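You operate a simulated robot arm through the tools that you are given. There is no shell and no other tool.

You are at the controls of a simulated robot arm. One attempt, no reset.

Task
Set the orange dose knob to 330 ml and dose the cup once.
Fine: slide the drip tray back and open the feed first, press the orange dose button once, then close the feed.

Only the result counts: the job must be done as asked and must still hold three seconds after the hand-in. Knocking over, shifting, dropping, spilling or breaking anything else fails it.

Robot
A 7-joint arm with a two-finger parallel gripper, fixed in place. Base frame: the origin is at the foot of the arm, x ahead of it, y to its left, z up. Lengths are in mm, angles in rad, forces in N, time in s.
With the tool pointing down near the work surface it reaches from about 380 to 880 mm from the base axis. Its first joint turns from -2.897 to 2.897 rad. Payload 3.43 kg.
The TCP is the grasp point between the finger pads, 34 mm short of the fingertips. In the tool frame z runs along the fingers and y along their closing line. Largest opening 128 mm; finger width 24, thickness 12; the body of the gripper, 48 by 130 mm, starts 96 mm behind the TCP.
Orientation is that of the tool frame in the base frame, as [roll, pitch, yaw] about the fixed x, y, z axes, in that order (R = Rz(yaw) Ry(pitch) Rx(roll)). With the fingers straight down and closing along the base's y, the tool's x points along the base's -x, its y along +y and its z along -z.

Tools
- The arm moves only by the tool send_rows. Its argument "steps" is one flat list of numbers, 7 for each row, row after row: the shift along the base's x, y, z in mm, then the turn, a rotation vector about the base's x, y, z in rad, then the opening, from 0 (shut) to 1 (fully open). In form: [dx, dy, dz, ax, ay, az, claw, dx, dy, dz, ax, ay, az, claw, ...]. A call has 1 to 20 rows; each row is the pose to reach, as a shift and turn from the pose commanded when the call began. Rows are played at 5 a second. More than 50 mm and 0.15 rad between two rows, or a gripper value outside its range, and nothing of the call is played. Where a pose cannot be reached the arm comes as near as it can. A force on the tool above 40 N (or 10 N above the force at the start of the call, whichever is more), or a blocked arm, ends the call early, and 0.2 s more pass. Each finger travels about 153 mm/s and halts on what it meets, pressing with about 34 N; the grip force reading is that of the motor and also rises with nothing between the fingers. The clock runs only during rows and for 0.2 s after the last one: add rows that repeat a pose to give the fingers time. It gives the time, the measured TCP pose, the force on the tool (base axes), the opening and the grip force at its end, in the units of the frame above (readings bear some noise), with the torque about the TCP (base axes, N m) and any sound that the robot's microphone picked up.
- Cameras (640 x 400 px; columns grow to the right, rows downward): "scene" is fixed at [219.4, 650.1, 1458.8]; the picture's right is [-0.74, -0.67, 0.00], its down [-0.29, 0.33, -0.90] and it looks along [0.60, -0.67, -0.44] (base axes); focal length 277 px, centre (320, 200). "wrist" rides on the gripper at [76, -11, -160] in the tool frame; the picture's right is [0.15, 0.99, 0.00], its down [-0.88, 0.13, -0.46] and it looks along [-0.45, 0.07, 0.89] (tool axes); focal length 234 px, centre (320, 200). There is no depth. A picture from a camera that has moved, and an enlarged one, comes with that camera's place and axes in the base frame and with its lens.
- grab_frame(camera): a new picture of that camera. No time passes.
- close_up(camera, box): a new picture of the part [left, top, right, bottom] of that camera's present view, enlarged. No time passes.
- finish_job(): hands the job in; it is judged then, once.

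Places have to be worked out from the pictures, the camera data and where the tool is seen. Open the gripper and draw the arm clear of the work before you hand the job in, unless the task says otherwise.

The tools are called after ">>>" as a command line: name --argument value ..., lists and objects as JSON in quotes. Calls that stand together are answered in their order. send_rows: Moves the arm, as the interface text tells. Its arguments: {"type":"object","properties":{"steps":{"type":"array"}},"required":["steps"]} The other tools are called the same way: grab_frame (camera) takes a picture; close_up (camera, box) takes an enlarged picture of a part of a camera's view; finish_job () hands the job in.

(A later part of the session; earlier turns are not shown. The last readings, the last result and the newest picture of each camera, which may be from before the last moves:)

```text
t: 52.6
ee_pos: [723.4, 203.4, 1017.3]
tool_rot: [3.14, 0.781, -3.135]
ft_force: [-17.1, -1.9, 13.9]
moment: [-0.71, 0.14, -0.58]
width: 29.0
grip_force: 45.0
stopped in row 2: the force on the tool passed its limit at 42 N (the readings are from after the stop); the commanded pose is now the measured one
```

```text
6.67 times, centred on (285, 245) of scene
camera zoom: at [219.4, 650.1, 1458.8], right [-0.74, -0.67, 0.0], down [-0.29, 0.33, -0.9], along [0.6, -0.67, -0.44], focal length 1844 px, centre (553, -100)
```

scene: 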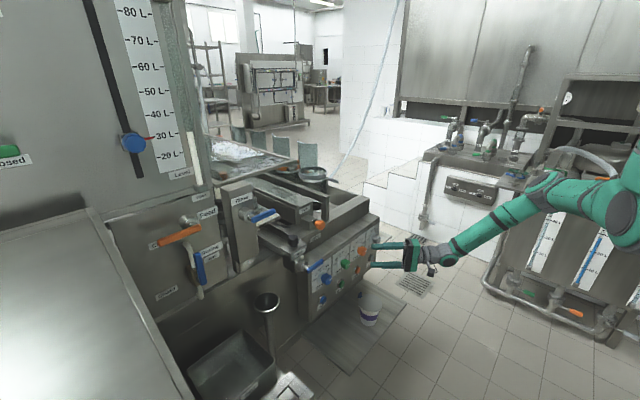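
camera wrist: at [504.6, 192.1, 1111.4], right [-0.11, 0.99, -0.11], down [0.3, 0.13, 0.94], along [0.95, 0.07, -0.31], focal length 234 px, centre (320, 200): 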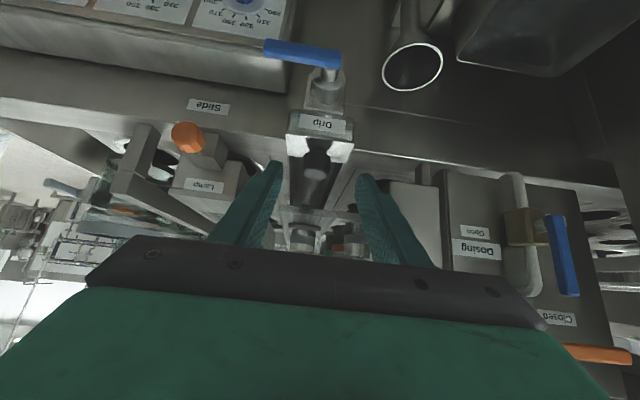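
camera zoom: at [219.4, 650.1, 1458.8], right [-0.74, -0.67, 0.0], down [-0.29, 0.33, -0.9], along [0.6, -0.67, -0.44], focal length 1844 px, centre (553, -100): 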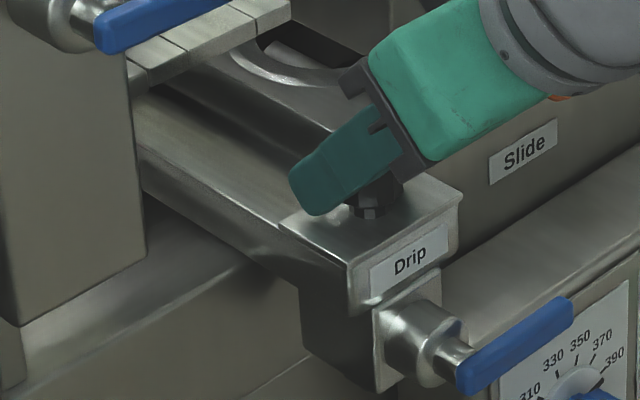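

The tray block actually shifted about +4 mm in y and hardly at all in x, so +x seems blocked while it has lateral freedom. I'll move back -4 mm in y and slightly -x, reading forces to learn its true degree of freedom.

>>> send_rows --steps '[-1, -1, 0, 0, 0, 0, 0.1, -3, -2, 0, 0, 0, 0, 0.1, -4, -3, 0, 0, 0, 0, 0.1, -5, -4, 0, 0, 0, 0, 0.1]'

>>> close_up --camera "scene" --box '[290, 225, 335, 270]'

```text
t: 53.6
ee_pos: [723.1, 199.0, 1016.7]
tool_rot: [3.139, 0.787, -3.136]
ft_force: [13.9, 6.9, -10.5]
moment: [-0.03, 0.36, 0.11]
width: 28.9
grip_force: 44.6
stopped in row 4: the force on the tool passed its limit at 43 N (the readings are from after the stop); the commanded pose is now the measured one
```

```text
8.89 times, centred on (312, 248) of scene
camera zoom: at [219.4, 650.1, 1458.8], right [-0.74, -0.67, 0.0], down [-0.29, 0.33, -0.9], along [0.6, -0.67, -0.44], focal length 2459 px, centre (387, -222)
```

zoom: 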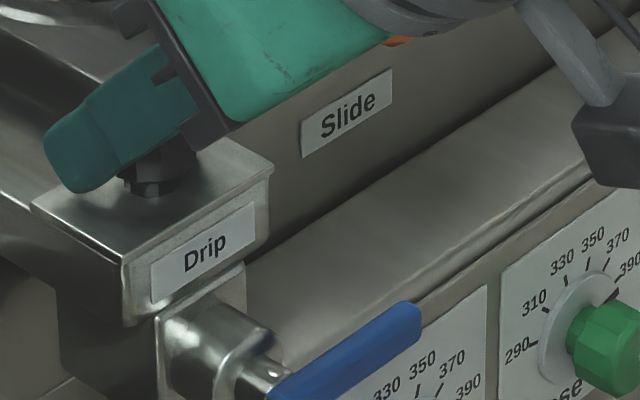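

The tray returned to its original place; it moves freely in +y but is rigid in ±x, so it slides sideways. I'll release, re-centre on the knob, and regrip with zero stress before testing.

>>> send_rows --steps '[0, 0, 0, 0, 0, 0, 0.3, 0, 0, 0, 0, 0, 0, 0.45, -3, 0, 1, 0, 0, 0, 0.45, -6, 0.5, 1, 0, 0, 0, 0.45, -6, 0.5, 1, 0, 0, 0, 0.45]'

>>> close_up --camera "wrist" --box '[250, 110, 390, 230]'

>>> grab_frame --camera "wrist"

```text
t: 54.8
ee_pos: [716.7, 200.3, 1019.1]
tool_rot: [3.139, 0.787, -3.136]
ft_force: [1.1, 0.2, 0.1]
moment: [-0.02, 0.02, 0.01]
width: 57.5
grip_force: 0.0
```

```text
3.33 times, centred on (320, 170) of wrist
camera zoom: at [550.2, 188.4, 1076.2], right [-0.11, 0.99, -0.1], down [0.3, 0.13, 0.95], along [0.95, 0.07, -0.31], focal length 781 px, centre (320, 300)
```

zoom: 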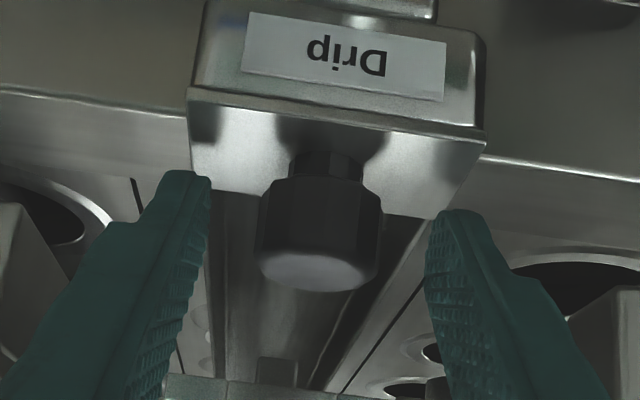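

```text
taken
camera wrist: at [550.2, 188.4, 1076.2], right [-0.11, 0.99, -0.1], down [0.3, 0.13, 0.95], along [0.95, 0.07, -0.31], focal length 234 px, centre (320, 200)
```

wrist: 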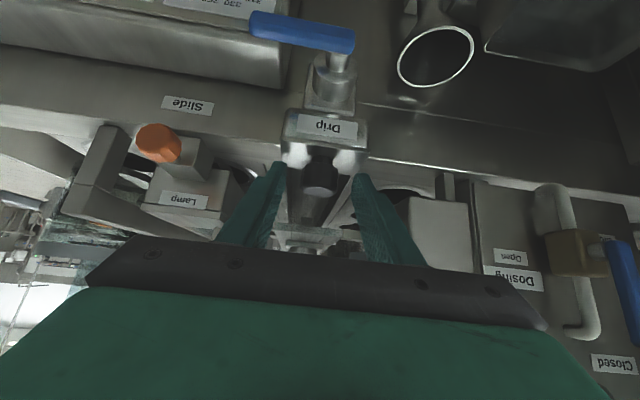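

Forces are zero again. I'll regrip and test a small +y move of 6 mm.

>>> send_rows --steps '[0, 0, 0, 0, 0, 0, 0.2, 0, 0, 0, 0, 0, 0, 0.1, 0, 0, 0, 0, 0, 0, 0.1, 0, 2, 0, 0, 0, 0, 0.1, 0, 4, 0, 0, 0, 0, 0.1, 0, 6, 0, 0, 0, 0, 0.1, 0, 6, 0, 0, 0, 0, 0.1]'

>>> close_up --camera "scene" --box '[290, 225, 335, 270]'

```text
t: 56.4
ee_pos: [717.1, 204.0, 1017.3]
tool_rot: [3.139, 0.787, -3.135]
ft_force: [9.1, -3.4, -4.4]
moment: [-0.21, -1.22, -0.36]
width: 28.8
grip_force: 45.5
```

```text
8.89 times, centred on (312, 248) of scene
camera zoom: at [219.4, 650.1, 1458.8], right [-0.74, -0.67, 0.0], down [-0.29, 0.33, -0.9], along [0.6, -0.67, -0.44], focal length 2459 px, centre (387, -222)
```

zoom: 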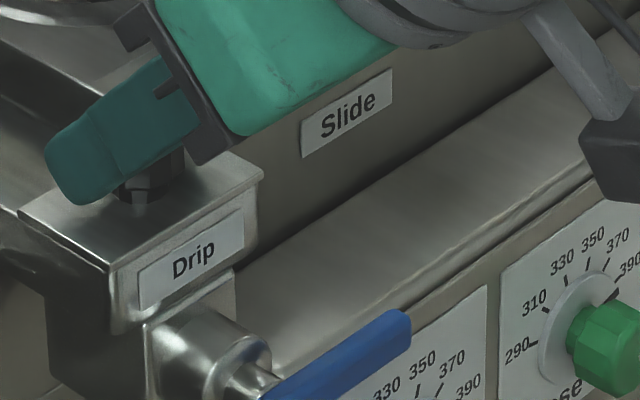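

The tray follows +y with only about 3 N, so that is its sliding direction. I'll keep sliding it that way steadily while watching for its end stop.

>>> send_rows --steps '[0, 3, 0, 0, 0, 0, 0.1, 0, 6, 0, 0, 0, 0, 0.1, 0, 9, 0, 0, 0, 0, 0.1, 0, 12, 0, 0, 0, 0, 0.1, 0, 15, 0, 0, 0, 0, 0.1, 0, 18, 0, 0, 0, 0, 0.1]'

>>> close_up --camera "scene" --box '[255, 205, 335, 275]'

>>> grab_frame --camera "wrist"

```text
t: 57.8
ee_pos: [717.0, 224.7, 1018.9]
tool_rot: [3.139, 0.783, -3.136]
ft_force: [11.0, -3.3, -5.9]
moment: [-0.3, -0.46, -0.32]
width: 29.2
grip_force: 45.2
```

```text
5.71 times, centred on (295, 240) of scene
camera zoom: at [219.4, 650.1, 1458.8], right [-0.74, -0.67, 0.0], down [-0.29, 0.33, -0.9], along [0.6, -0.67, -0.44], focal length 1581 px, centre (463, -29)
```

zoom: 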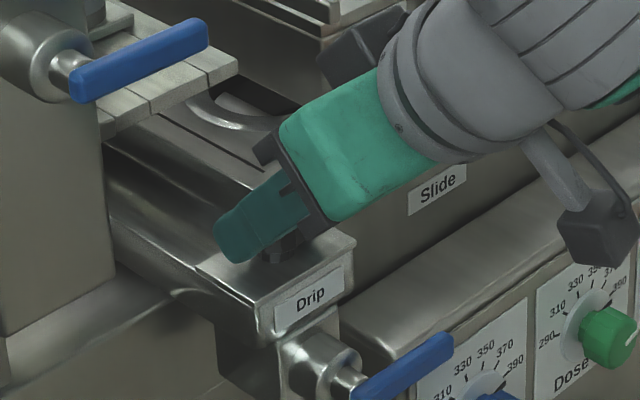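

```text
taken
camera wrist: at [550.2, 212.6, 1076.3], right [-0.11, 0.99, -0.1], down [0.3, 0.13, 0.95], along [0.95, 0.07, -0.31], focal length 234 px, centre (320, 200)
```

wrist: 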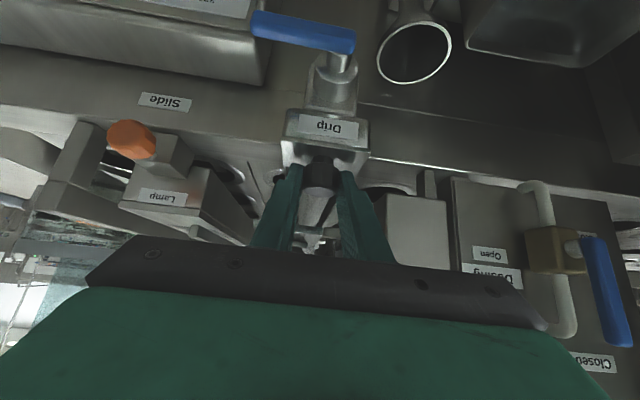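

The tray has moved about 24 mm smoothly. Continuing +y toward the end stop.

>>> send_rows --steps '[0, 3, 0, 0, 0, 0, 0.1, 0, 6, 0, 0, 0, 0, 0.1, 0, 9, 0, 0, 0, 0, 0.1, 0, 12, 0, 0, 0, 0, 0.1, 0, 15, 0, 0, 0, 0, 0.1, 0, 18, 0, 0, 0, 0, 0.1]'

>>> close_up --camera "scene" --box '[255, 205, 335, 275]'

>>> grab_frame --camera "wrist"

```text
t: 59.2
ee_pos: [717.1, 240.7, 1019.0]
tool_rot: [3.14, 0.783, -3.136]
ft_force: [8.2, -2.5, -17.1]
moment: [-0.21, -0.85, 0.0]
width: 29.0
grip_force: 44.9
```

```text
5.71 times, centred on (295, 240) of scene
camera zoom: at [219.4, 650.1, 1458.8], right [-0.74, -0.67, 0.0], down [-0.29, 0.33, -0.9], along [0.6, -0.67, -0.44], focal length 1581 px, centre (463, -29)
```

zoom: 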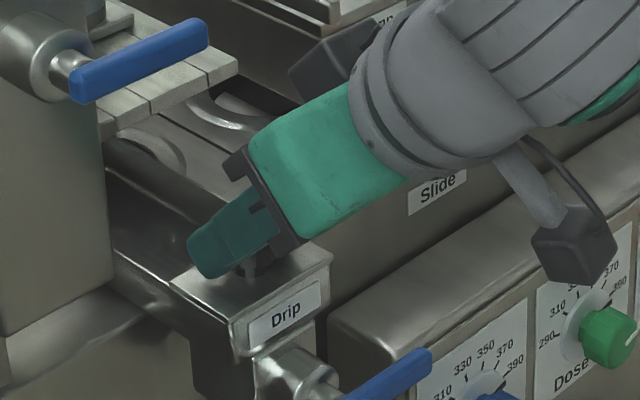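

```text
taken
camera wrist: at [550.3, 229.1, 1076.5], right [-0.11, 0.99, -0.1], down [0.3, 0.13, 0.94], along [0.95, 0.07, -0.31], focal length 234 px, centre (320, 200)
```

wrist: 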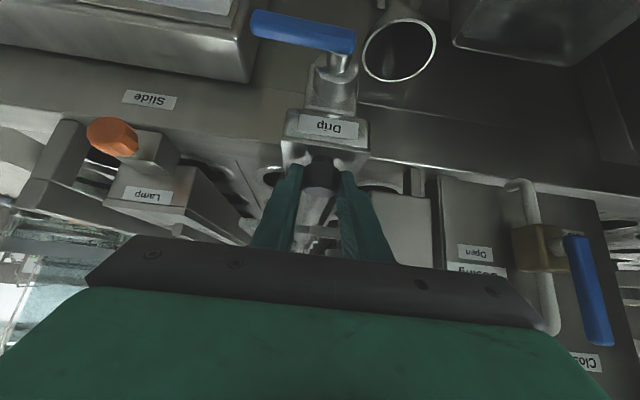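

It still slides freely, now about 40 mm from the start with about 2.5 N. Continuing to find the end stop, watching the gap to the Rinse post.

>>> send_rows --steps '[0, 2, 0, 0, 0, 0, 0.1, 0, 4, 0, 0, 0, 0, 0.1, 0, 6, 0, 0, 0, 0, 0.1, 0, 8, 0, 0, 0, 0, 0.1, 0, 10, 0, 0, 0, 0, 0.1]'

>>> close_up --camera "scene" --box '[245, 195, 335, 275]'

```text
t: 60.4
ee_pos: [716.4, 251.5, 1017.5]
tool_rot: [3.139, 0.783, -3.135]
ft_force: [7.8, -3.2, -23.3]
moment: [0.01, -0.92, -0.12]
width: 29.3
grip_force: 45.0
```

```text
5.00 times, centred on (290, 235) of scene
camera zoom: at [219.4, 650.1, 1458.8], right [-0.74, -0.67, 0.0], down [-0.29, 0.33, -0.9], along [0.6, -0.67, -0.44], focal length 1383 px, centre (470, 25)
```

zoom: 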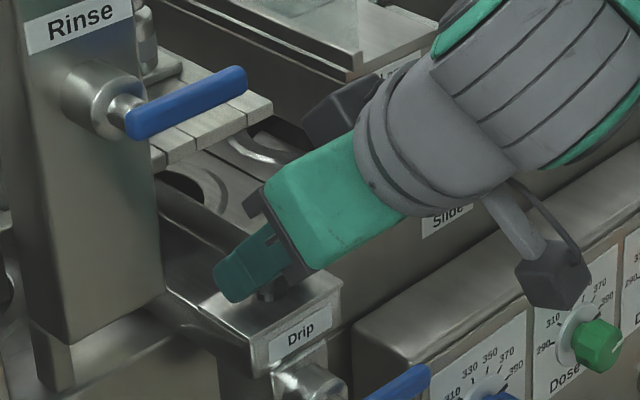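

Still free at +51 mm. I'll continue carefully in small steps, relaxing the z-stress.

>>> send_rows --steps '[0, 1, -1, 0, 0, 0, 0.1, 0, 3, -2, 0, 0, 0, 0.1, 0, 5, -2.5, 0, 0, 0, 0.1, 0, 7, -2.5, 0, 0, 0, 0.1, 0, 9, -2.5, 0, 0, 0, 0.1, 0, 11, -2.5, 0, 0, 0, 0.1, 0, 13, -2.5, 0, 0, 0, 0.1, 0, 15, -2.5, 0, 0, 0, 0.1]'

>>> close_up --camera "scene" --box '[245, 195, 335, 275]'

>>> grab_frame --camera "wrist"

```text
t: 62.2
ee_pos: [717.8, 266.9, 1016.8]
tool_rot: [3.138, 0.79, -3.137]
ft_force: [-11.2, -2.2, 34.6]
moment: [-0.35, 0.16, -0.1]
width: 29.3
grip_force: 45.0
```

```text
5.00 times, centred on (290, 235) of scene
camera zoom: at [219.4, 650.1, 1458.8], right [-0.74, -0.67, 0.0], down [-0.29, 0.33, -0.9], along [0.6, -0.67, -0.44], focal length 1383 px, centre (470, 25)
```

zoom: 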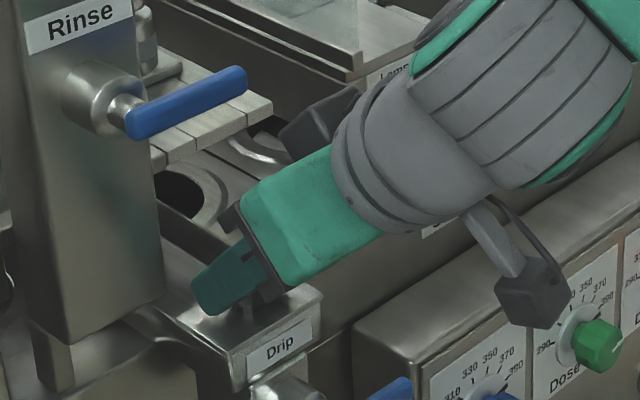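

```text
taken
camera wrist: at [549.8, 254.8, 1075.3], right [-0.11, 0.99, -0.1], down [0.29, 0.13, 0.95], along [0.95, 0.07, -0.3], focal length 234 px, centre (320, 200)
```

wrist: 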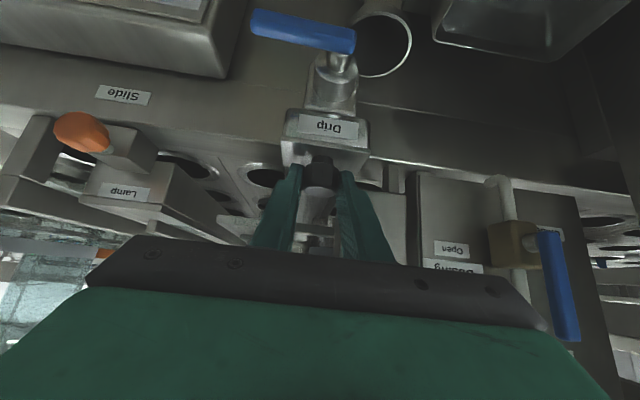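

Still sliding freely at +66 mm. I'll relax z slightly and continue, since the tap is well above the funnel, whose top is at z≈832.

>>> send_rows --steps '[0, 0, 1.3, 0, 0, 0, 0.1, 0, 2, 1.3, 0, 0, 0, 0.1, 0, 4, 1.3, 0, 0, 0, 0.1, 0, 6, 1.3, 0, 0, 0, 0.1, 0, 8, 1.3, 0, 0, 0, 0.1, 0, 10, 1.3, 0, 0, 0, 0.1, 0, 12, 1.3, 0, 0, 0, 0.1]'

>>> close_up --camera "scene" --box '[235, 195, 335, 285]'

>>> grab_frame --camera "wrist"

```text
t: 63.8
ee_pos: [716.8, 276.5, 1017.4]
tool_rot: [3.14, 0.785, -3.137]
ft_force: [9.6, -3.0, 12.3]
moment: [-0.58, 0.39, -0.26]
width: 29.2
grip_force: 45.0
```

```text
4.44 times, centred on (285, 240) of scene
camera zoom: at [219.4, 650.1, 1458.8], right [-0.74, -0.67, 0.0], down [-0.29, 0.33, -0.9], along [0.6, -0.67, -0.44], focal length 1230 px, centre (476, 22)
```

zoom: 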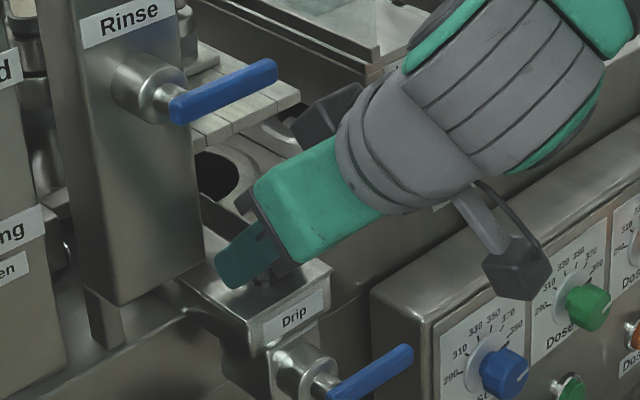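

```text
taken
camera wrist: at [550.3, 265.5, 1076.1], right [-0.11, 0.99, -0.1], down [0.3, 0.13, 0.95], along [0.95, 0.07, -0.31], focal length 234 px, centre (320, 200)
```

wrist: 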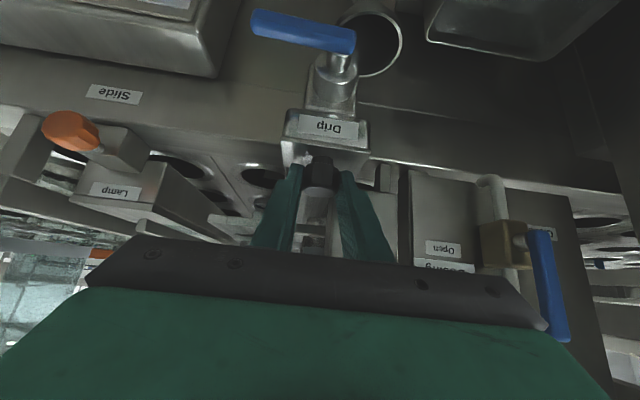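

It keeps sliding freely at +76 mm, riding along the deck's front rim and under the Rinse post. Continuing toward its end stop.

>>> send_rows --steps '[0, 3, 0, 0, 0, 0, 0.1, 0, 6, 0, 0, 0, 0, 0.1, 0, 9, 0, 0, 0, 0, 0.1, 0, 12, 0, 0, 0, 0, 0.1, 0, 15, 0, 0, 0, 0, 0.1, 0, 18, 0, 0, 0, 0, 0.1]'

>>> close_up --camera "scene" --box '[215, 195, 335, 295]'

>>> grab_frame --camera "wrist"

```text
t: 65.2
ee_pos: [716.3, 296.7, 1017.7]
tool_rot: [3.14, 0.786, -3.138]
ft_force: [0.0, -2.0, 19.8]
moment: [-0.41, -0.89, -0.26]
width: 29.0
grip_force: 45.6
```

```text
4.00 times, centred on (275, 245) of scene
camera zoom: at [219.4, 650.1, 1458.8], right [-0.74, -0.67, 0.0], down [-0.29, 0.33, -0.9], along [0.6, -0.67, -0.44], focal length 1107 px, centre (500, 20)
```

zoom: 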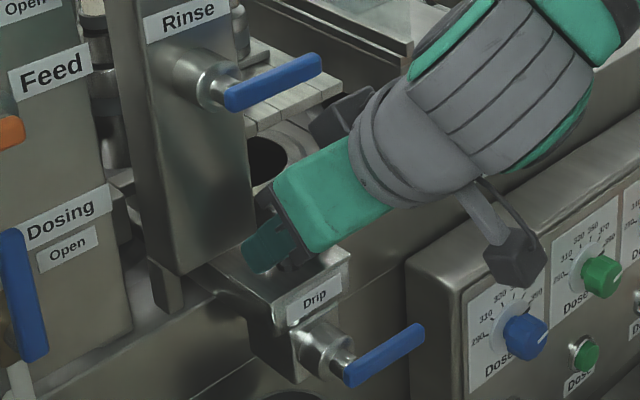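

```text
taken
camera wrist: at [550.2, 284.3, 1075.8], right [-0.11, 0.99, -0.1], down [0.3, 0.13, 0.95], along [0.95, 0.07, -0.31], focal length 234 px, centre (320, 200)
```

wrist: 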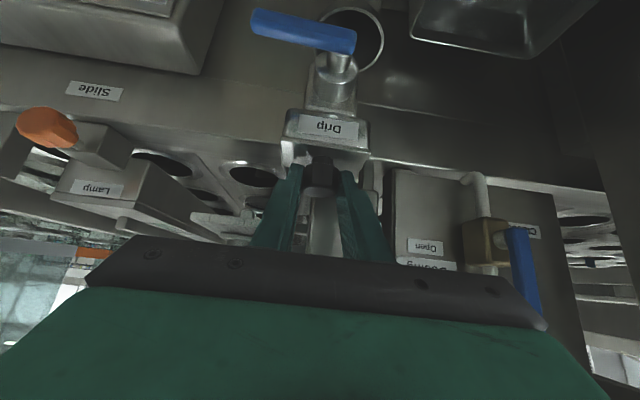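

Still free at +96 mm. Continuing in 3 mm steps; the Feed and Dosing levers are at y≥450, well clear.

>>> send_rows --steps '[0, 3, 0.5, 0, 0, 0, 0.1, 0, 6, 0.5, 0, 0, 0, 0.1, 0, 9, 0.5, 0, 0, 0, 0.1, 0, 12, 0.5, 0, 0, 0, 0.1, 0, 15, 0.5, 0, 0, 0, 0.1, 0, 18, 0.5, 0, 0, 0, 0.1, 0, 21, 0.5, 0, 0, 0, 0.1, 0, 24, 0.5, 0, 0, 0, 0.1]'

>>> close_up --camera "scene" --box '[215, 195, 335, 295]'

>>> grab_frame --camera "wrist"

```text
t: 66.7
ee_pos: [716.9, 310.0, 1016.9]
tool_rot: [-3.136, 0.788, -3.141]
ft_force: [-16.8, -14.9, 12.8]
moment: [0.16, -0.15, -0.48]
width: 29.1
grip_force: 45.0
stopped in row 7: the force on the tool passed its limit at 46 N (the readings are from after the stop); the commanded pose is now the measured one
```

```text
4.00 times, centred on (275, 245) of scene
camera zoom: at [219.4, 650.1, 1458.8], right [-0.74, -0.67, 0.0], down [-0.29, 0.33, -0.9], along [0.6, -0.67, -0.44], focal length 1107 px, centre (500, 20)
```

zoom: 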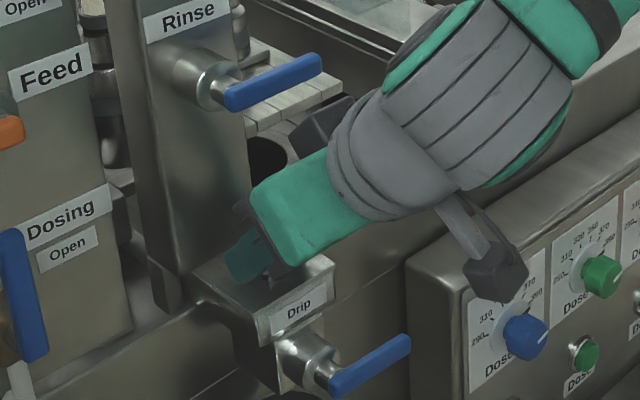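

```text
taken
camera wrist: at [550.2, 300.0, 1075.6], right [-0.1, 0.99, -0.11], down [0.3, 0.13, 0.94], along [0.95, 0.06, -0.31], focal length 234 px, centre (320, 200)
```

wrist: 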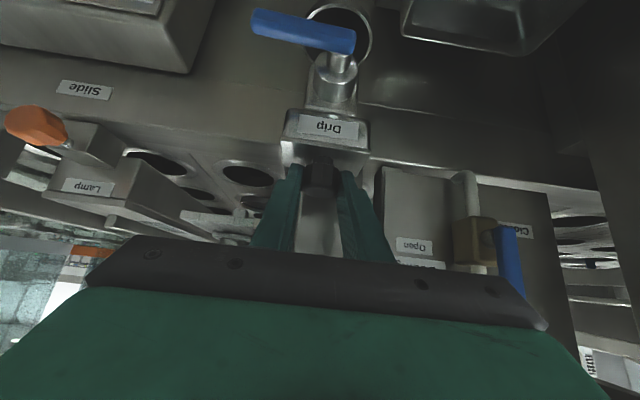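

A firm stop came at about 46 N with the tray at y≈310. That is 110 mm of travel, and the tap now sits right over the drain funnel, so this is clearly its end position. I'll release the knob and retreat up and forward.

>>> send_rows --steps '[0, 0, 0, 0, 0, 0, 0.25, 0, 0, 0, 0, 0, 0, 0.45, 0, 0, 0, 0, 0, 0, 0.5, -12, 0, 12, 0, 0, 0, 0.5, -28, 0, 28, 0, 0, 0, 0.5, -45, 0, 45, 0, 0, 0, 0.5, -75, 0, 75, 0, 0, 0, 0.5]'

>>> grab_frame --camera "wrist"

>>> close_up --camera "scene" --box '[215, 195, 335, 295]'

```text
t: 68.3
ee_pos: [642.0, 309.6, 1092.2]
tool_rot: [-3.137, 0.786, -3.137]
ft_force: [-0.9, -0.2, 0.1]
moment: [0.01, 0.01, -0.03]
width: 64.0
grip_force: 0.1
```

```text
taken
camera wrist: at [476.1, 299.4, 1151.2], right [-0.1, 0.99, -0.11], down [0.3, 0.13, 0.94], along [0.95, 0.06, -0.31], focal length 234 px, centre (320, 200)
```

wrist: 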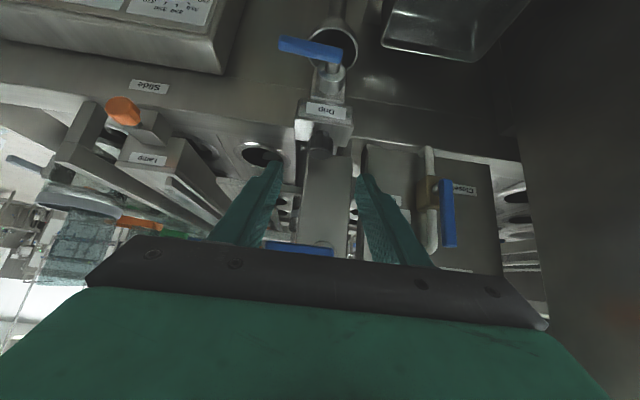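

```text
4.00 times, centred on (275, 245) of scene
camera zoom: at [219.4, 650.1, 1458.8], right [-0.74, -0.67, 0.0], down [-0.29, 0.33, -0.9], along [0.6, -0.67, -0.44], focal length 1107 px, centre (500, 20)
```

zoom: 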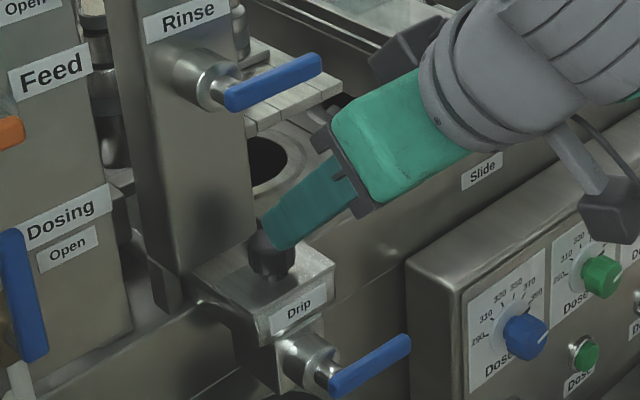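

The tray stayed at the end stop. Now the Feed lever, which is orange, points +y (Closed), with its pivot at about (743, 460, 1157) and tip at y≈529. I'll close the gripper, yaw the tool toward it, and stage in front and slightly below.

>>> send_rows --steps '[-5, 35, 15, 0, 0, 0.1, 0.3, -5, 70, 30, 0, 0, 0.2, 0.1, -5, 105, 45, 0, 0, 0.3, 0, -5, 140, 55, 0, 0, 0.4, 0, 0, 170, 55, 0, 0, 0.5, 0, 5, 190, 52, 0, 0, 0.5, 0, 5, 190, 52, 0, 0, 0.5, 0]'

>>> grab_frame --camera "wrist"

>>> grab_frame --camera "scene"

```text
t: 69.9
ee_pos: [649.6, 502.3, 1143.6]
tool_rot: [-3.136, 0.788, -2.637]
ft_force: [-0.1, -0.7, -0.5]
moment: [-0.02, 0.0, 0.02]
width: 0.3
grip_force: 33.6
```

```text
taken
camera wrist: at [507.6, 413.6, 1201.8], right [-0.56, 0.82, -0.11], down [0.2, 0.26, 0.94], along [0.8, 0.51, -0.31], focal length 234 px, centre (320, 200)
```

wrist: 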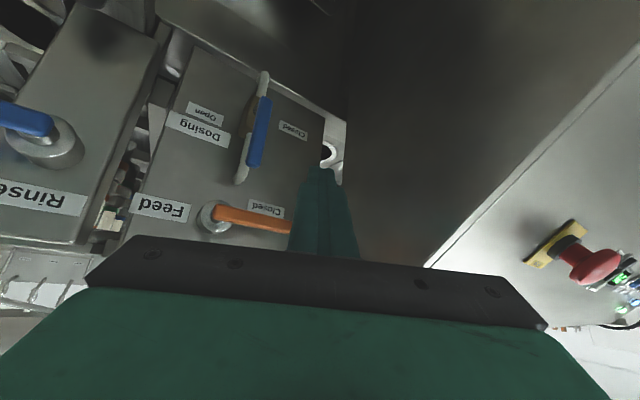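

```text
taken
```

scene: 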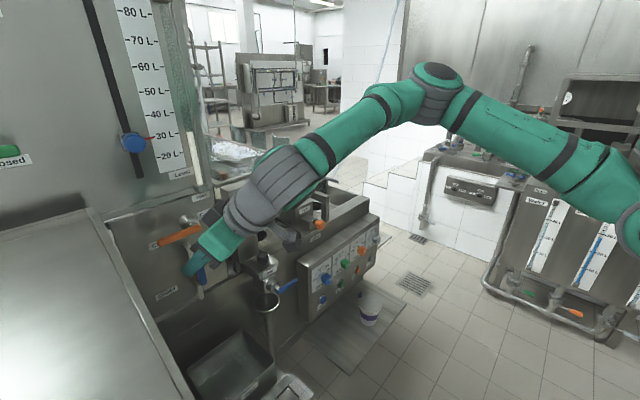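

>>> close_up --camera "wrist" --box '[180, 160, 340, 270]'

>>> close_up --camera "scene" --box '[140, 200, 260, 300]'

```text
3.64 times, centred on (260, 215) of wrist
camera zoom: at [507.6, 413.6, 1201.8], right [-0.56, 0.82, -0.11], down [0.2, 0.26, 0.94], along [0.8, 0.51, -0.31], focal length 852 px, centre (538, 146)
```

zoom: 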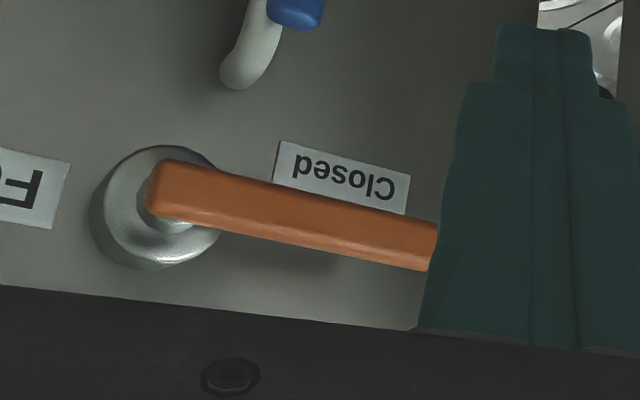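

```text
4.00 times, centred on (200, 250) of scene
camera zoom: at [219.4, 650.1, 1458.8], right [-0.74, -0.67, 0.0], down [-0.29, 0.33, -0.9], along [0.6, -0.67, -0.44], focal length 1107 px, centre (800, 0)
```

zoom: 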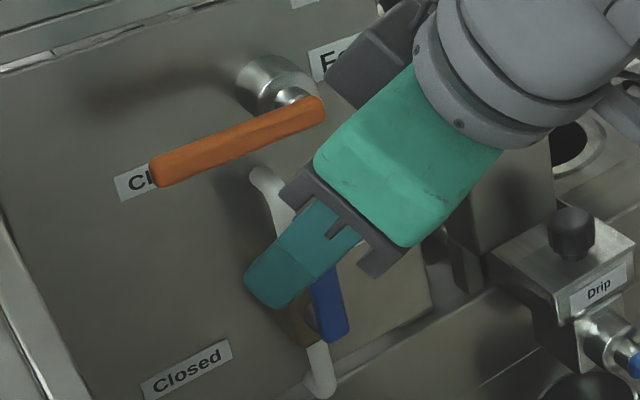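

The lever's pivot is at about y=458, z=1157, with the tip at y≈530 and x≈740. I'll move the closed fingers in underneath the lever near its end at TCP ≈(726, 502, 1134), without touching it yet.

>>> send_rows --steps '[0, 0, -9, 0, 0, 0, 0, 20, 0, -9, 0, 0, 0, 0, 40, 0, -9, 0, 0, 0, 0, 60, 0, -9, 0, 0, 0, 0, 76.8, 0, -9, 0, 0, 0, 0, 76.8, 0, -9, 0, 0, 0, 0]'

>>> close_up --camera "scene" --box '[140, 200, 260, 300]'

>>> grab_frame --camera "wrist"

```text
t: 71.3
ee_pos: [726.2, 503.1, 1134.7]
tool_rot: [-3.138, 0.787, -2.639]
ft_force: [-1.7, -0.4, 0.1]
moment: [0.05, -0.03, 0.0]
width: 0.0
grip_force: 33.4
```

```text
4.00 times, centred on (200, 250) of scene
camera zoom: at [219.4, 650.1, 1458.8], right [-0.74, -0.67, 0.0], down [-0.29, 0.33, -0.9], along [0.6, -0.67, -0.44], focal length 1107 px, centre (800, 0)
```

zoom: 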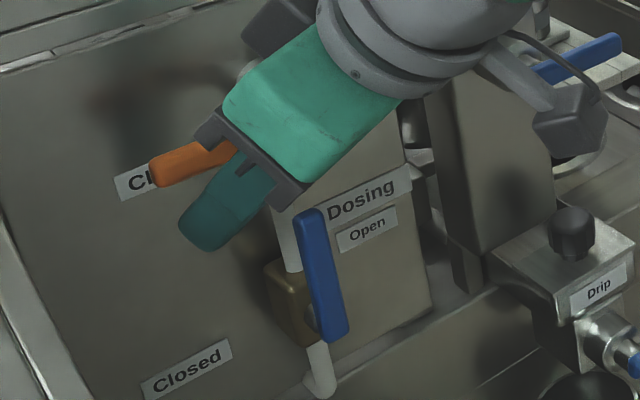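

```text
taken
camera wrist: at [584.8, 413.7, 1192.8], right [-0.56, 0.82, -0.11], down [0.2, 0.26, 0.94], along [0.8, 0.51, -0.31], focal length 234 px, centre (320, 200)
```

wrist: 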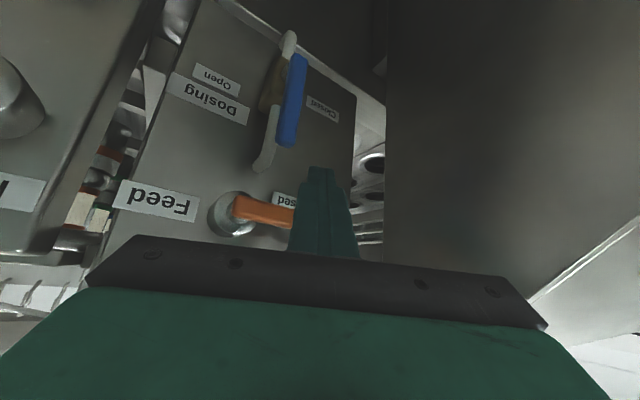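

The fingers are under the lever with no contact. I'll lift along the lever's arc, to about 30° first, and check the response.

>>> send_rows --steps '[0, 0, 7, 0, 0, 0, 0, 0, -0.6, 14, 0, 0, 0, 0, 0, 2, 20, 0, 0, 0, 0, 0, 4.6, 25.4, 0, 0, 0, 0, 0, 5.7, 32, 0, 0, 0, 0, 0, 6.8, 39, 0, 0, 0, 0]'

>>> close_up --camera "scene" --box '[140, 180, 260, 280]'

>>> grab_frame --camera "wrist"

```text
t: 72.7
ee_pos: [724.7, 510.3, 1173.3]
tool_rot: [-3.137, 0.786, -2.639]
ft_force: [-2.2, -0.9, -1.4]
moment: [0.06, -0.02, -0.01]
width: 0.1
grip_force: 33.2
```

```text
4.00 times, centred on (200, 230) of scene
camera zoom: at [219.4, 650.1, 1458.8], right [-0.74, -0.67, 0.0], down [-0.29, 0.33, -0.9], along [0.6, -0.67, -0.44], focal length 1107 px, centre (800, 80)
```

zoom: 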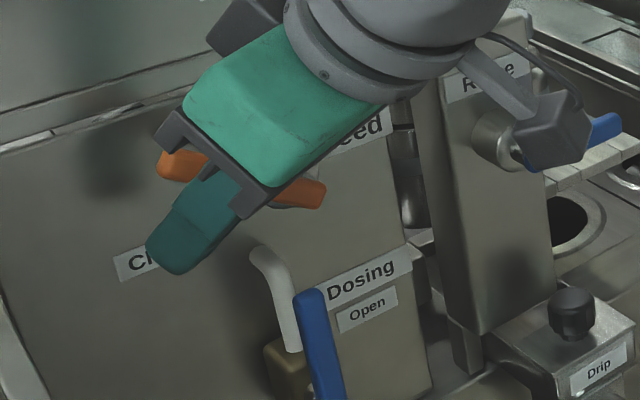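

```text
taken
camera wrist: at [583.6, 420.1, 1231.3], right [-0.56, 0.82, -0.11], down [0.2, 0.26, 0.94], along [0.8, 0.51, -0.31], focal length 234 px, centre (320, 200)
```

wrist: 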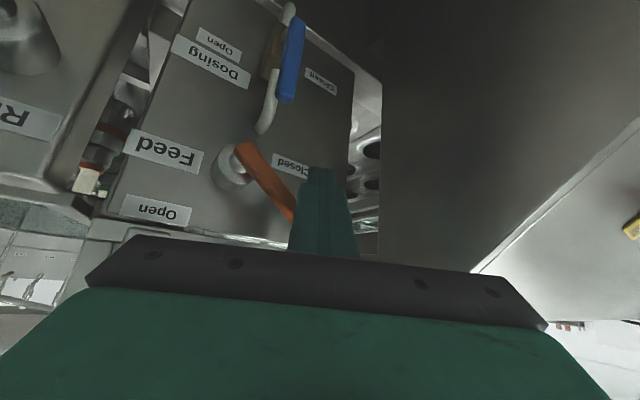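

The lever rises easily, now at about 35°, with almost no force. Continuing along the arc to vertical (Open).

>>> send_rows --steps '[0, -0.5, 7.7, 0, 0, 0, 0, 0, -2.2, 15.4, 0, 0, 0, 0, 0, -5.5, 23, 0, 0, 0, 0, 0, -9.5, 30.2, 0, 0, 0, 0, 0, -15, 37, 0, 0, 0, 0, 0, -21.8, 42.8, 0, 0, 0, 0, 0, -30, 47.5, 0, 0, 0, 0, 0, -38.4, 51, 0, 0, 0, 0]'

>>> close_up --camera "scene" --box '[140, 160, 260, 260]'

>>> grab_frame --camera "wrist"

```text
t: 74.5
ee_pos: [722.8, 469.1, 1223.0]
tool_rot: [-3.135, 0.788, -2.639]
ft_force: [-1.2, 0.5, -1.3]
moment: [0.02, -0.01, -0.03]
width: 0.0
grip_force: 32.8
```

```text
4.00 times, centred on (200, 210) of scene
camera zoom: at [219.4, 650.1, 1458.8], right [-0.74, -0.67, 0.0], down [-0.29, 0.33, -0.9], along [0.6, -0.67, -0.44], focal length 1107 px, centre (800, 160)
```

zoom: 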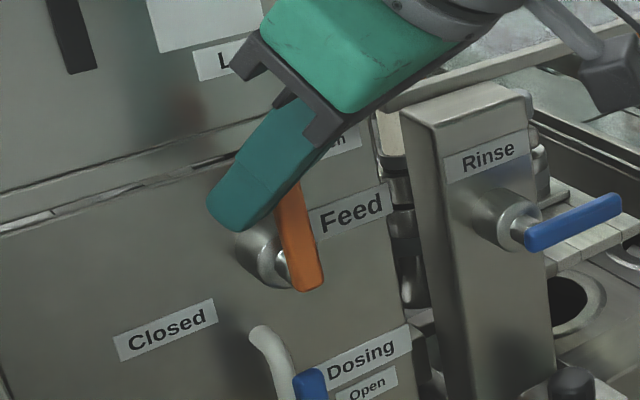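

```text
taken
camera wrist: at [582.7, 380.8, 1282.2], right [-0.56, 0.82, -0.11], down [0.2, 0.26, 0.94], along [0.8, 0.51, -0.31], focal length 234 px, centre (320, 200)
```

wrist: 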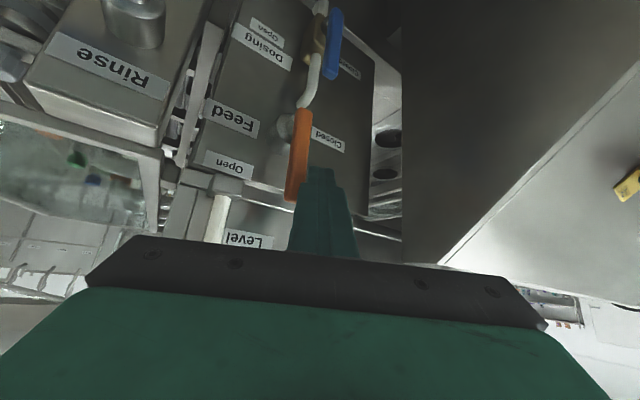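

The lever is nearly vertical. I'll push a bit further in -y until it meets its stop.

>>> send_rows --steps '[0, -3, 0.5, 0, 0, 0, 0, 0, -6, 1, 0, 0, 0, 0, 0, -9, 1, 0, 0, 0, 0, 0, -12, 1, 0, 0, 0, 0, 0, -15, 1, 0, 0, 0, 0]'

>>> close_up --camera "scene" --box '[140, 160, 260, 260]'

```text
t: 75.6
ee_pos: [719.3, 464.3, 1226.1]
tool_rot: [3.137, 0.792, -2.635]
ft_force: [1.0, 15.7, -4.8]
moment: [0.22, 0.03, 0.25]
width: 0.0
grip_force: 33.2
stopped in row 5: the force on the tool passed its limit at 53 N (the readings are from after the stop); the commanded pose is now the measured one
```

```text
4.00 times, centred on (200, 210) of scene
camera zoom: at [219.4, 650.1, 1458.8], right [-0.74, -0.67, 0.0], down [-0.29, 0.33, -0.9], along [0.6, -0.67, -0.44], focal length 1107 px, centre (800, 160)
```

zoom: 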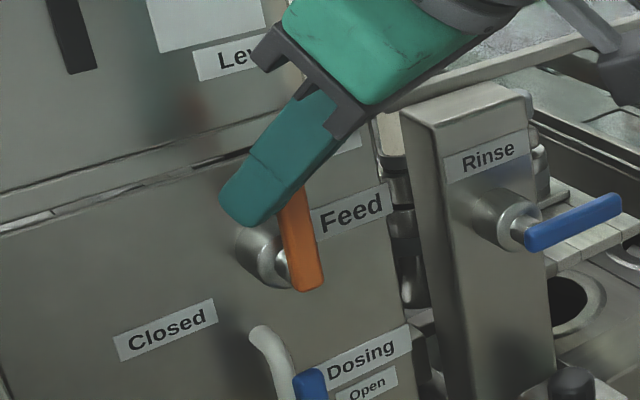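

The lever hit a firm stop at vertical, so the Feed is open. I'll back off to the lever's left, then retreat toward the robot and unwind the yaw.

>>> send_rows --steps '[0, 4, 0, 0, 0, 0, 0, -25, 5, 5, 0, 0, 0, 0, -60, 0, 10, 0, 0, 0, 0, -95, -15, 15, 0, 0, -0.1, 0, -120, -50, 10, 0, 0, -0.2, 0, -135, -90, 0, 0, 0, -0.3, 0, -145, -130, -20, 0, 0, -0.4, 0, -150, -170, -45, 0, 0, -0.5, 0, -150, -210, -70, 0, 0, -0.505, 0, -150, -250, -90, 0, 0, -0.505, 0]'

>>> close_up --camera "scene" --box '[140, 160, 300, 290]'

>>> grab_frame --camera "scene"

```text
t: 77.8
ee_pos: [568.9, 216.3, 1130.7]
tool_rot: [3.13, 0.776, 3.14]
ft_force: [-0.3, 0.4, 0.2]
moment: [-0.03, 0.0, -0.08]
width: 0.0
grip_force: 33.4
```

```text
3.08 times, centred on (220, 225) of scene
camera zoom: at [219.4, 650.1, 1458.8], right [-0.74, -0.67, 0.0], down [-0.29, 0.33, -0.9], along [0.6, -0.67, -0.44], focal length 851 px, centre (628, 123)
```

zoom: 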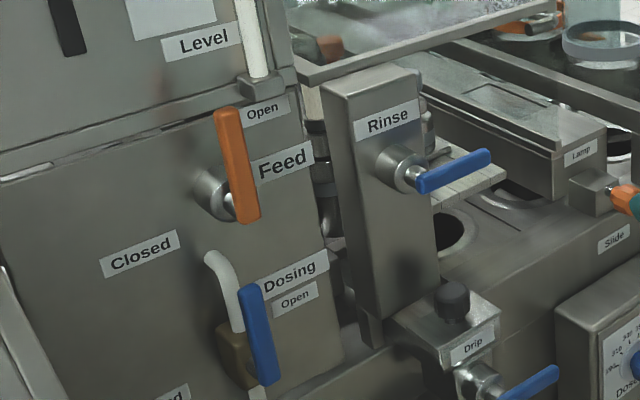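

```text
taken
```

scene: 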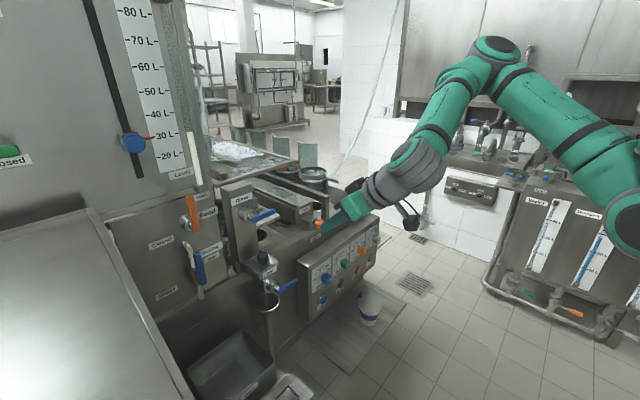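

The Feed lever now stands vertical beside "Open", and the tray is parked with its tap over the funnel. Next I'll move in front of the orange dose button, well above the cup.

>>> send_rows --steps '[2.6, -28.8, -32.2, 0, 0, 0, 0, 5.2, -57.5, -64.3, 0, 0, 0, 0, 7.8, -86.3, -96.5, 0, 0, 0, 0, 10.3, -115, -128.7, 0, 0, 0, 0, 12.9, -143.8, -160.8, 0, 0, 0, 0, 15.5, -172.5, -193, 0, 0, 0, 0, 18.1, -201.3, -225.2, 0, 0, 0, 0, 20.7, -230, -257.3, 0, 0, 0, 0, 23.3, -258.8, -289.5, 0, 0, 0, 0, 25.8, -287.5, -321.7, 0, 0, 0, 0, 28.4, -316.3, -353.8, 0, 0, 0, 0, 31, -345, -386, 0, 0, 0, 0]'

>>> grab_frame --camera "wrist"

>>> grab_frame --camera "scene"

```text
t: 80.4
ee_pos: [597.4, -130.7, 750.1]
tool_rot: [3.137, 0.79, -3.141]
ft_force: [-0.3, 0.6, 0.3]
moment: [-0.03, 0.0, -0.08]
width: 0.0
grip_force: 32.8
out of reach, approached as far as the arm can: row 10
```

```text
taken
camera wrist: at [431.1, -142.1, 807.7], right [-0.11, 0.99, -0.1], down [0.29, 0.13, 0.95], along [0.95, 0.07, -0.31], focal length 234 px, centre (320, 200)
```

wrist: 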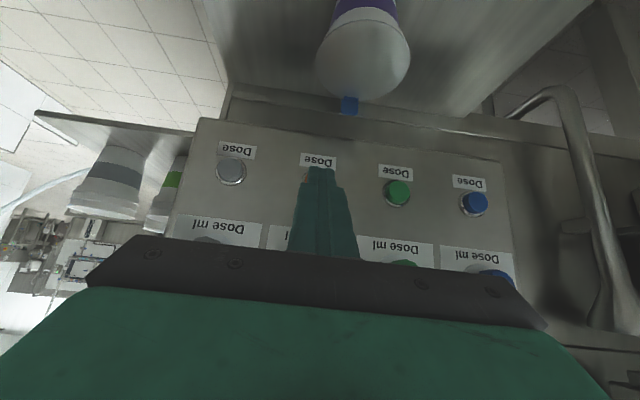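

```text
taken
```

scene: 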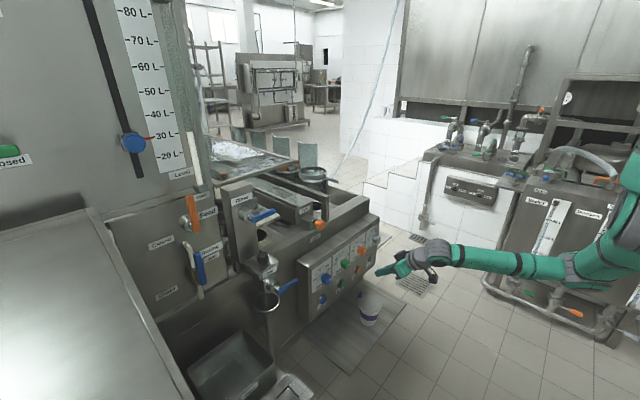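

The dose buttons are at about z=699, with orange at y≈-129.5. I'll bring the closed fingertips to about 18 mm in front of it at pressing height.

>>> send_rows --steps '[13, 0.4, -12, 0, 0, 0, 0, 26, 0.8, -24, 0, 0, 0, 0, 40, 1.2, -35.6, 0, 0, 0, 0, 52.6, 1.2, -35.6, 0, 0, 0, 0, 52.6, 1.2, -35.6, 0, 0, 0, 0]'

>>> close_up --camera "scene" --box '[335, 220, 425, 300]'

>>> grab_frame --camera "wrist"

```text
t: 81.6
ee_pos: [653.9, -131.1, 714.6]
tool_rot: [3.137, 0.789, -3.141]
ft_force: [-0.3, -0.2, 0.0]
moment: [-0.01, 0.03, 0.01]
width: 0.2
grip_force: 33.0
```

```text
5.00 times, centred on (380, 260) of scene
camera zoom: at [219.4, 650.1, 1458.8], right [-0.74, -0.67, 0.0], down [-0.29, 0.33, -0.9], along [0.6, -0.67, -0.44], focal length 1383 px, centre (20, -100)
```

zoom: 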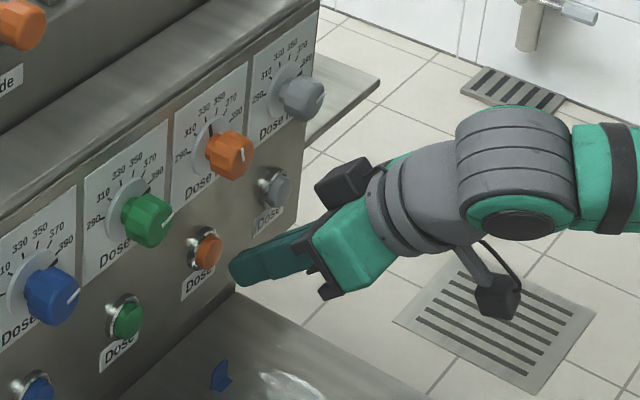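

```text
taken
camera wrist: at [488.2, -142.4, 772.6], right [-0.11, 0.99, -0.1], down [0.3, 0.13, 0.95], along [0.95, 0.07, -0.31], focal length 234 px, centre (320, 200)
```

wrist: 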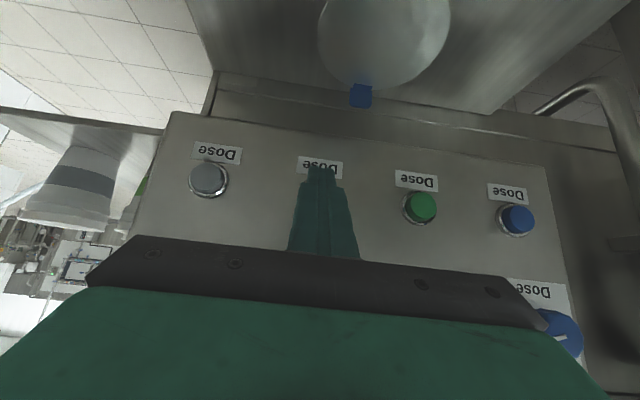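

The fingertip lines up with the orange button. I'll approach slowly until contact.

>>> send_rows --steps '[2, 0.5, 0, 0, 0, 0, 0, 4, 1, 0, 0, 0, 0, 0, 6, 1, 0, 0, 0, 0, 0, 8, 1, 0, 0, 0, 0, 0, 10, 1, 0, 0, 0, 0, 0, 12, 1, 0, 0, 0, 0, 0]'

>>> close_up --camera "scene" --box '[345, 240, 405, 290]'

```text
t: 83.0
ee_pos: [666.6, -130.6, 714.9]
tool_rot: [3.136, 0.791, -3.141]
ft_force: [-0.4, -0.2, -0.8]
moment: [-0.01, -0.02, -0.01]
width: 0.1
grip_force: 33.3
```

```text
8.00 times, centred on (375, 265) of scene
camera zoom: at [219.4, 650.1, 1458.8], right [-0.74, -0.67, 0.0], down [-0.29, 0.33, -0.9], along [0.6, -0.67, -0.44], focal length 2213 px, centre (-120, -320)
```

zoom: 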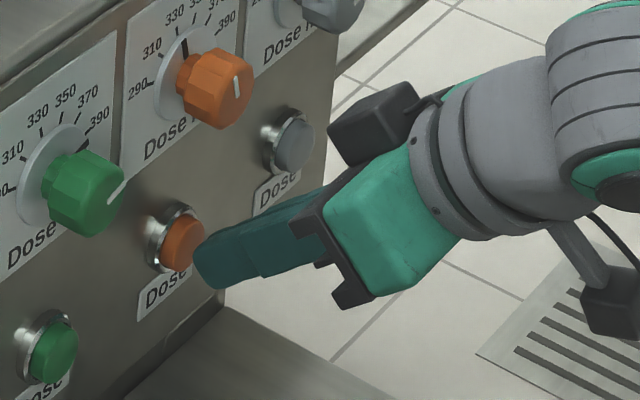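

Not touching yet. Continuing in 1.5 mm steps.

>>> send_rows --steps '[1.5, 0.5, 0, 0, 0, 0, 0, 3, 0.5, 0, 0, 0, 0, 0, 4.5, 0.5, 0, 0, 0, 0, 0, 6, 0.5, 0, 0, 0, 0, 0]'

>>> close_up --camera "scene" --box '[345, 240, 405, 290]'

```text
t: 84.0
ee_pos: [673.0, -130.0, 714.4]
tool_rot: [3.138, 0.788, -3.141]
ft_force: [-4.9, 0.3, -0.8]
moment: [-0.05, 0.08, 0.0]
width: 0.0
grip_force: 32.8
heard: click
```

```text
8.00 times, centred on (375, 265) of scene
camera zoom: at [219.4, 650.1, 1458.8], right [-0.74, -0.67, 0.0], down [-0.29, 0.33, -0.9], along [0.6, -0.67, -0.44], focal length 2213 px, centre (-120, -320)
```

zoom: 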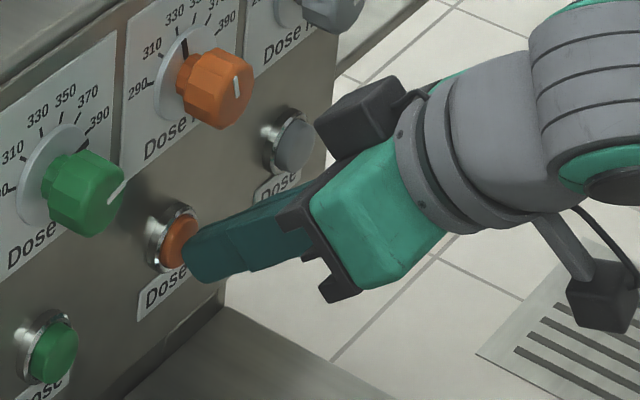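

A click was heard, so the button is pressed once. I'll retreat straight back without touching it again and pause to let the dose run.

>>> send_rows --steps '[-8, 0, 0, 0, 0, 0, 0, -25, 0, 5, 0, 0, 0, 0, -50, 0, 20, 0, 0, 0, 0, -75, 0, 45, 0, 0, 0, 0, -75, 0, 45, 0, 0, 0, 0, -75, 0, 45, 0, 0, 0, 0, -75, 0, 45, 0, 0, 0, 0, -75, 0, 45, 0, 0, 0, 0]'

>>> grab_frame --camera "scene"

>>> close_up --camera "scene" --box '[280, 210, 400, 330]'

>>> grab_frame --camera "wrist"

```text
t: 85.8
ee_pos: [598.0, -130.0, 759.6]
tool_rot: [3.139, 0.791, -3.14]
ft_force: [-0.2, 0.1, -0.2]
moment: [0.0, -0.03, 0.01]
width: 0.1
grip_force: 32.8
```

```text
taken
```

scene: 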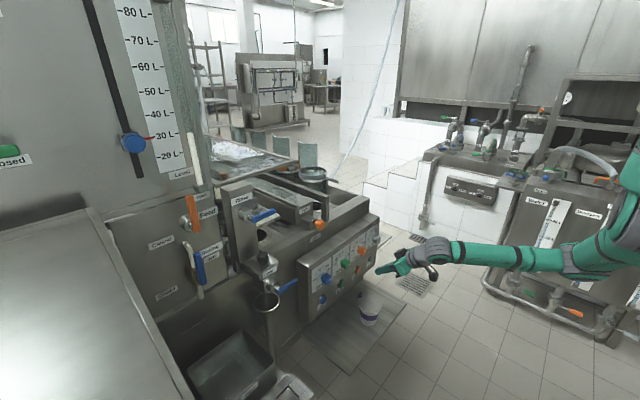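

```text
3.33 times, centred on (340, 270) of scene
camera zoom: at [219.4, 650.1, 1458.8], right [-0.74, -0.67, 0.0], down [-0.29, 0.33, -0.9], along [0.6, -0.67, -0.44], focal length 922 px, centre (253, -33)
```

zoom: 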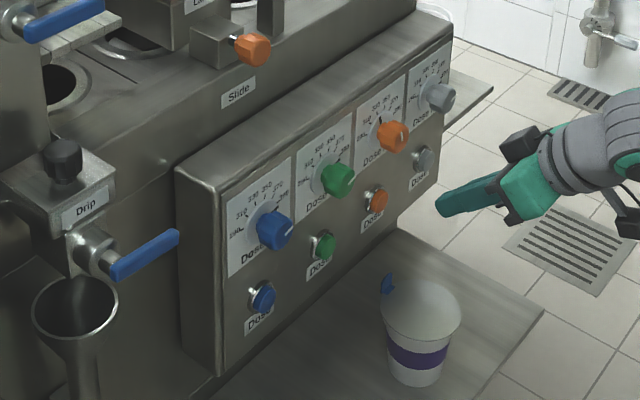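

```text
taken
camera wrist: at [431.5, -140.8, 817.1], right [-0.11, 0.99, -0.1], down [0.3, 0.13, 0.95], along [0.95, 0.07, -0.31], focal length 234 px, centre (320, 200)
```

wrist: 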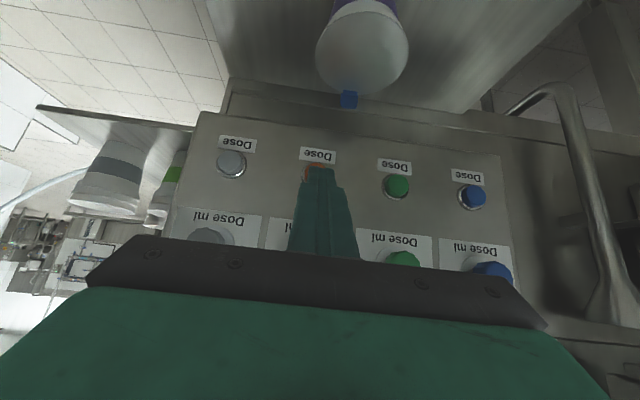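

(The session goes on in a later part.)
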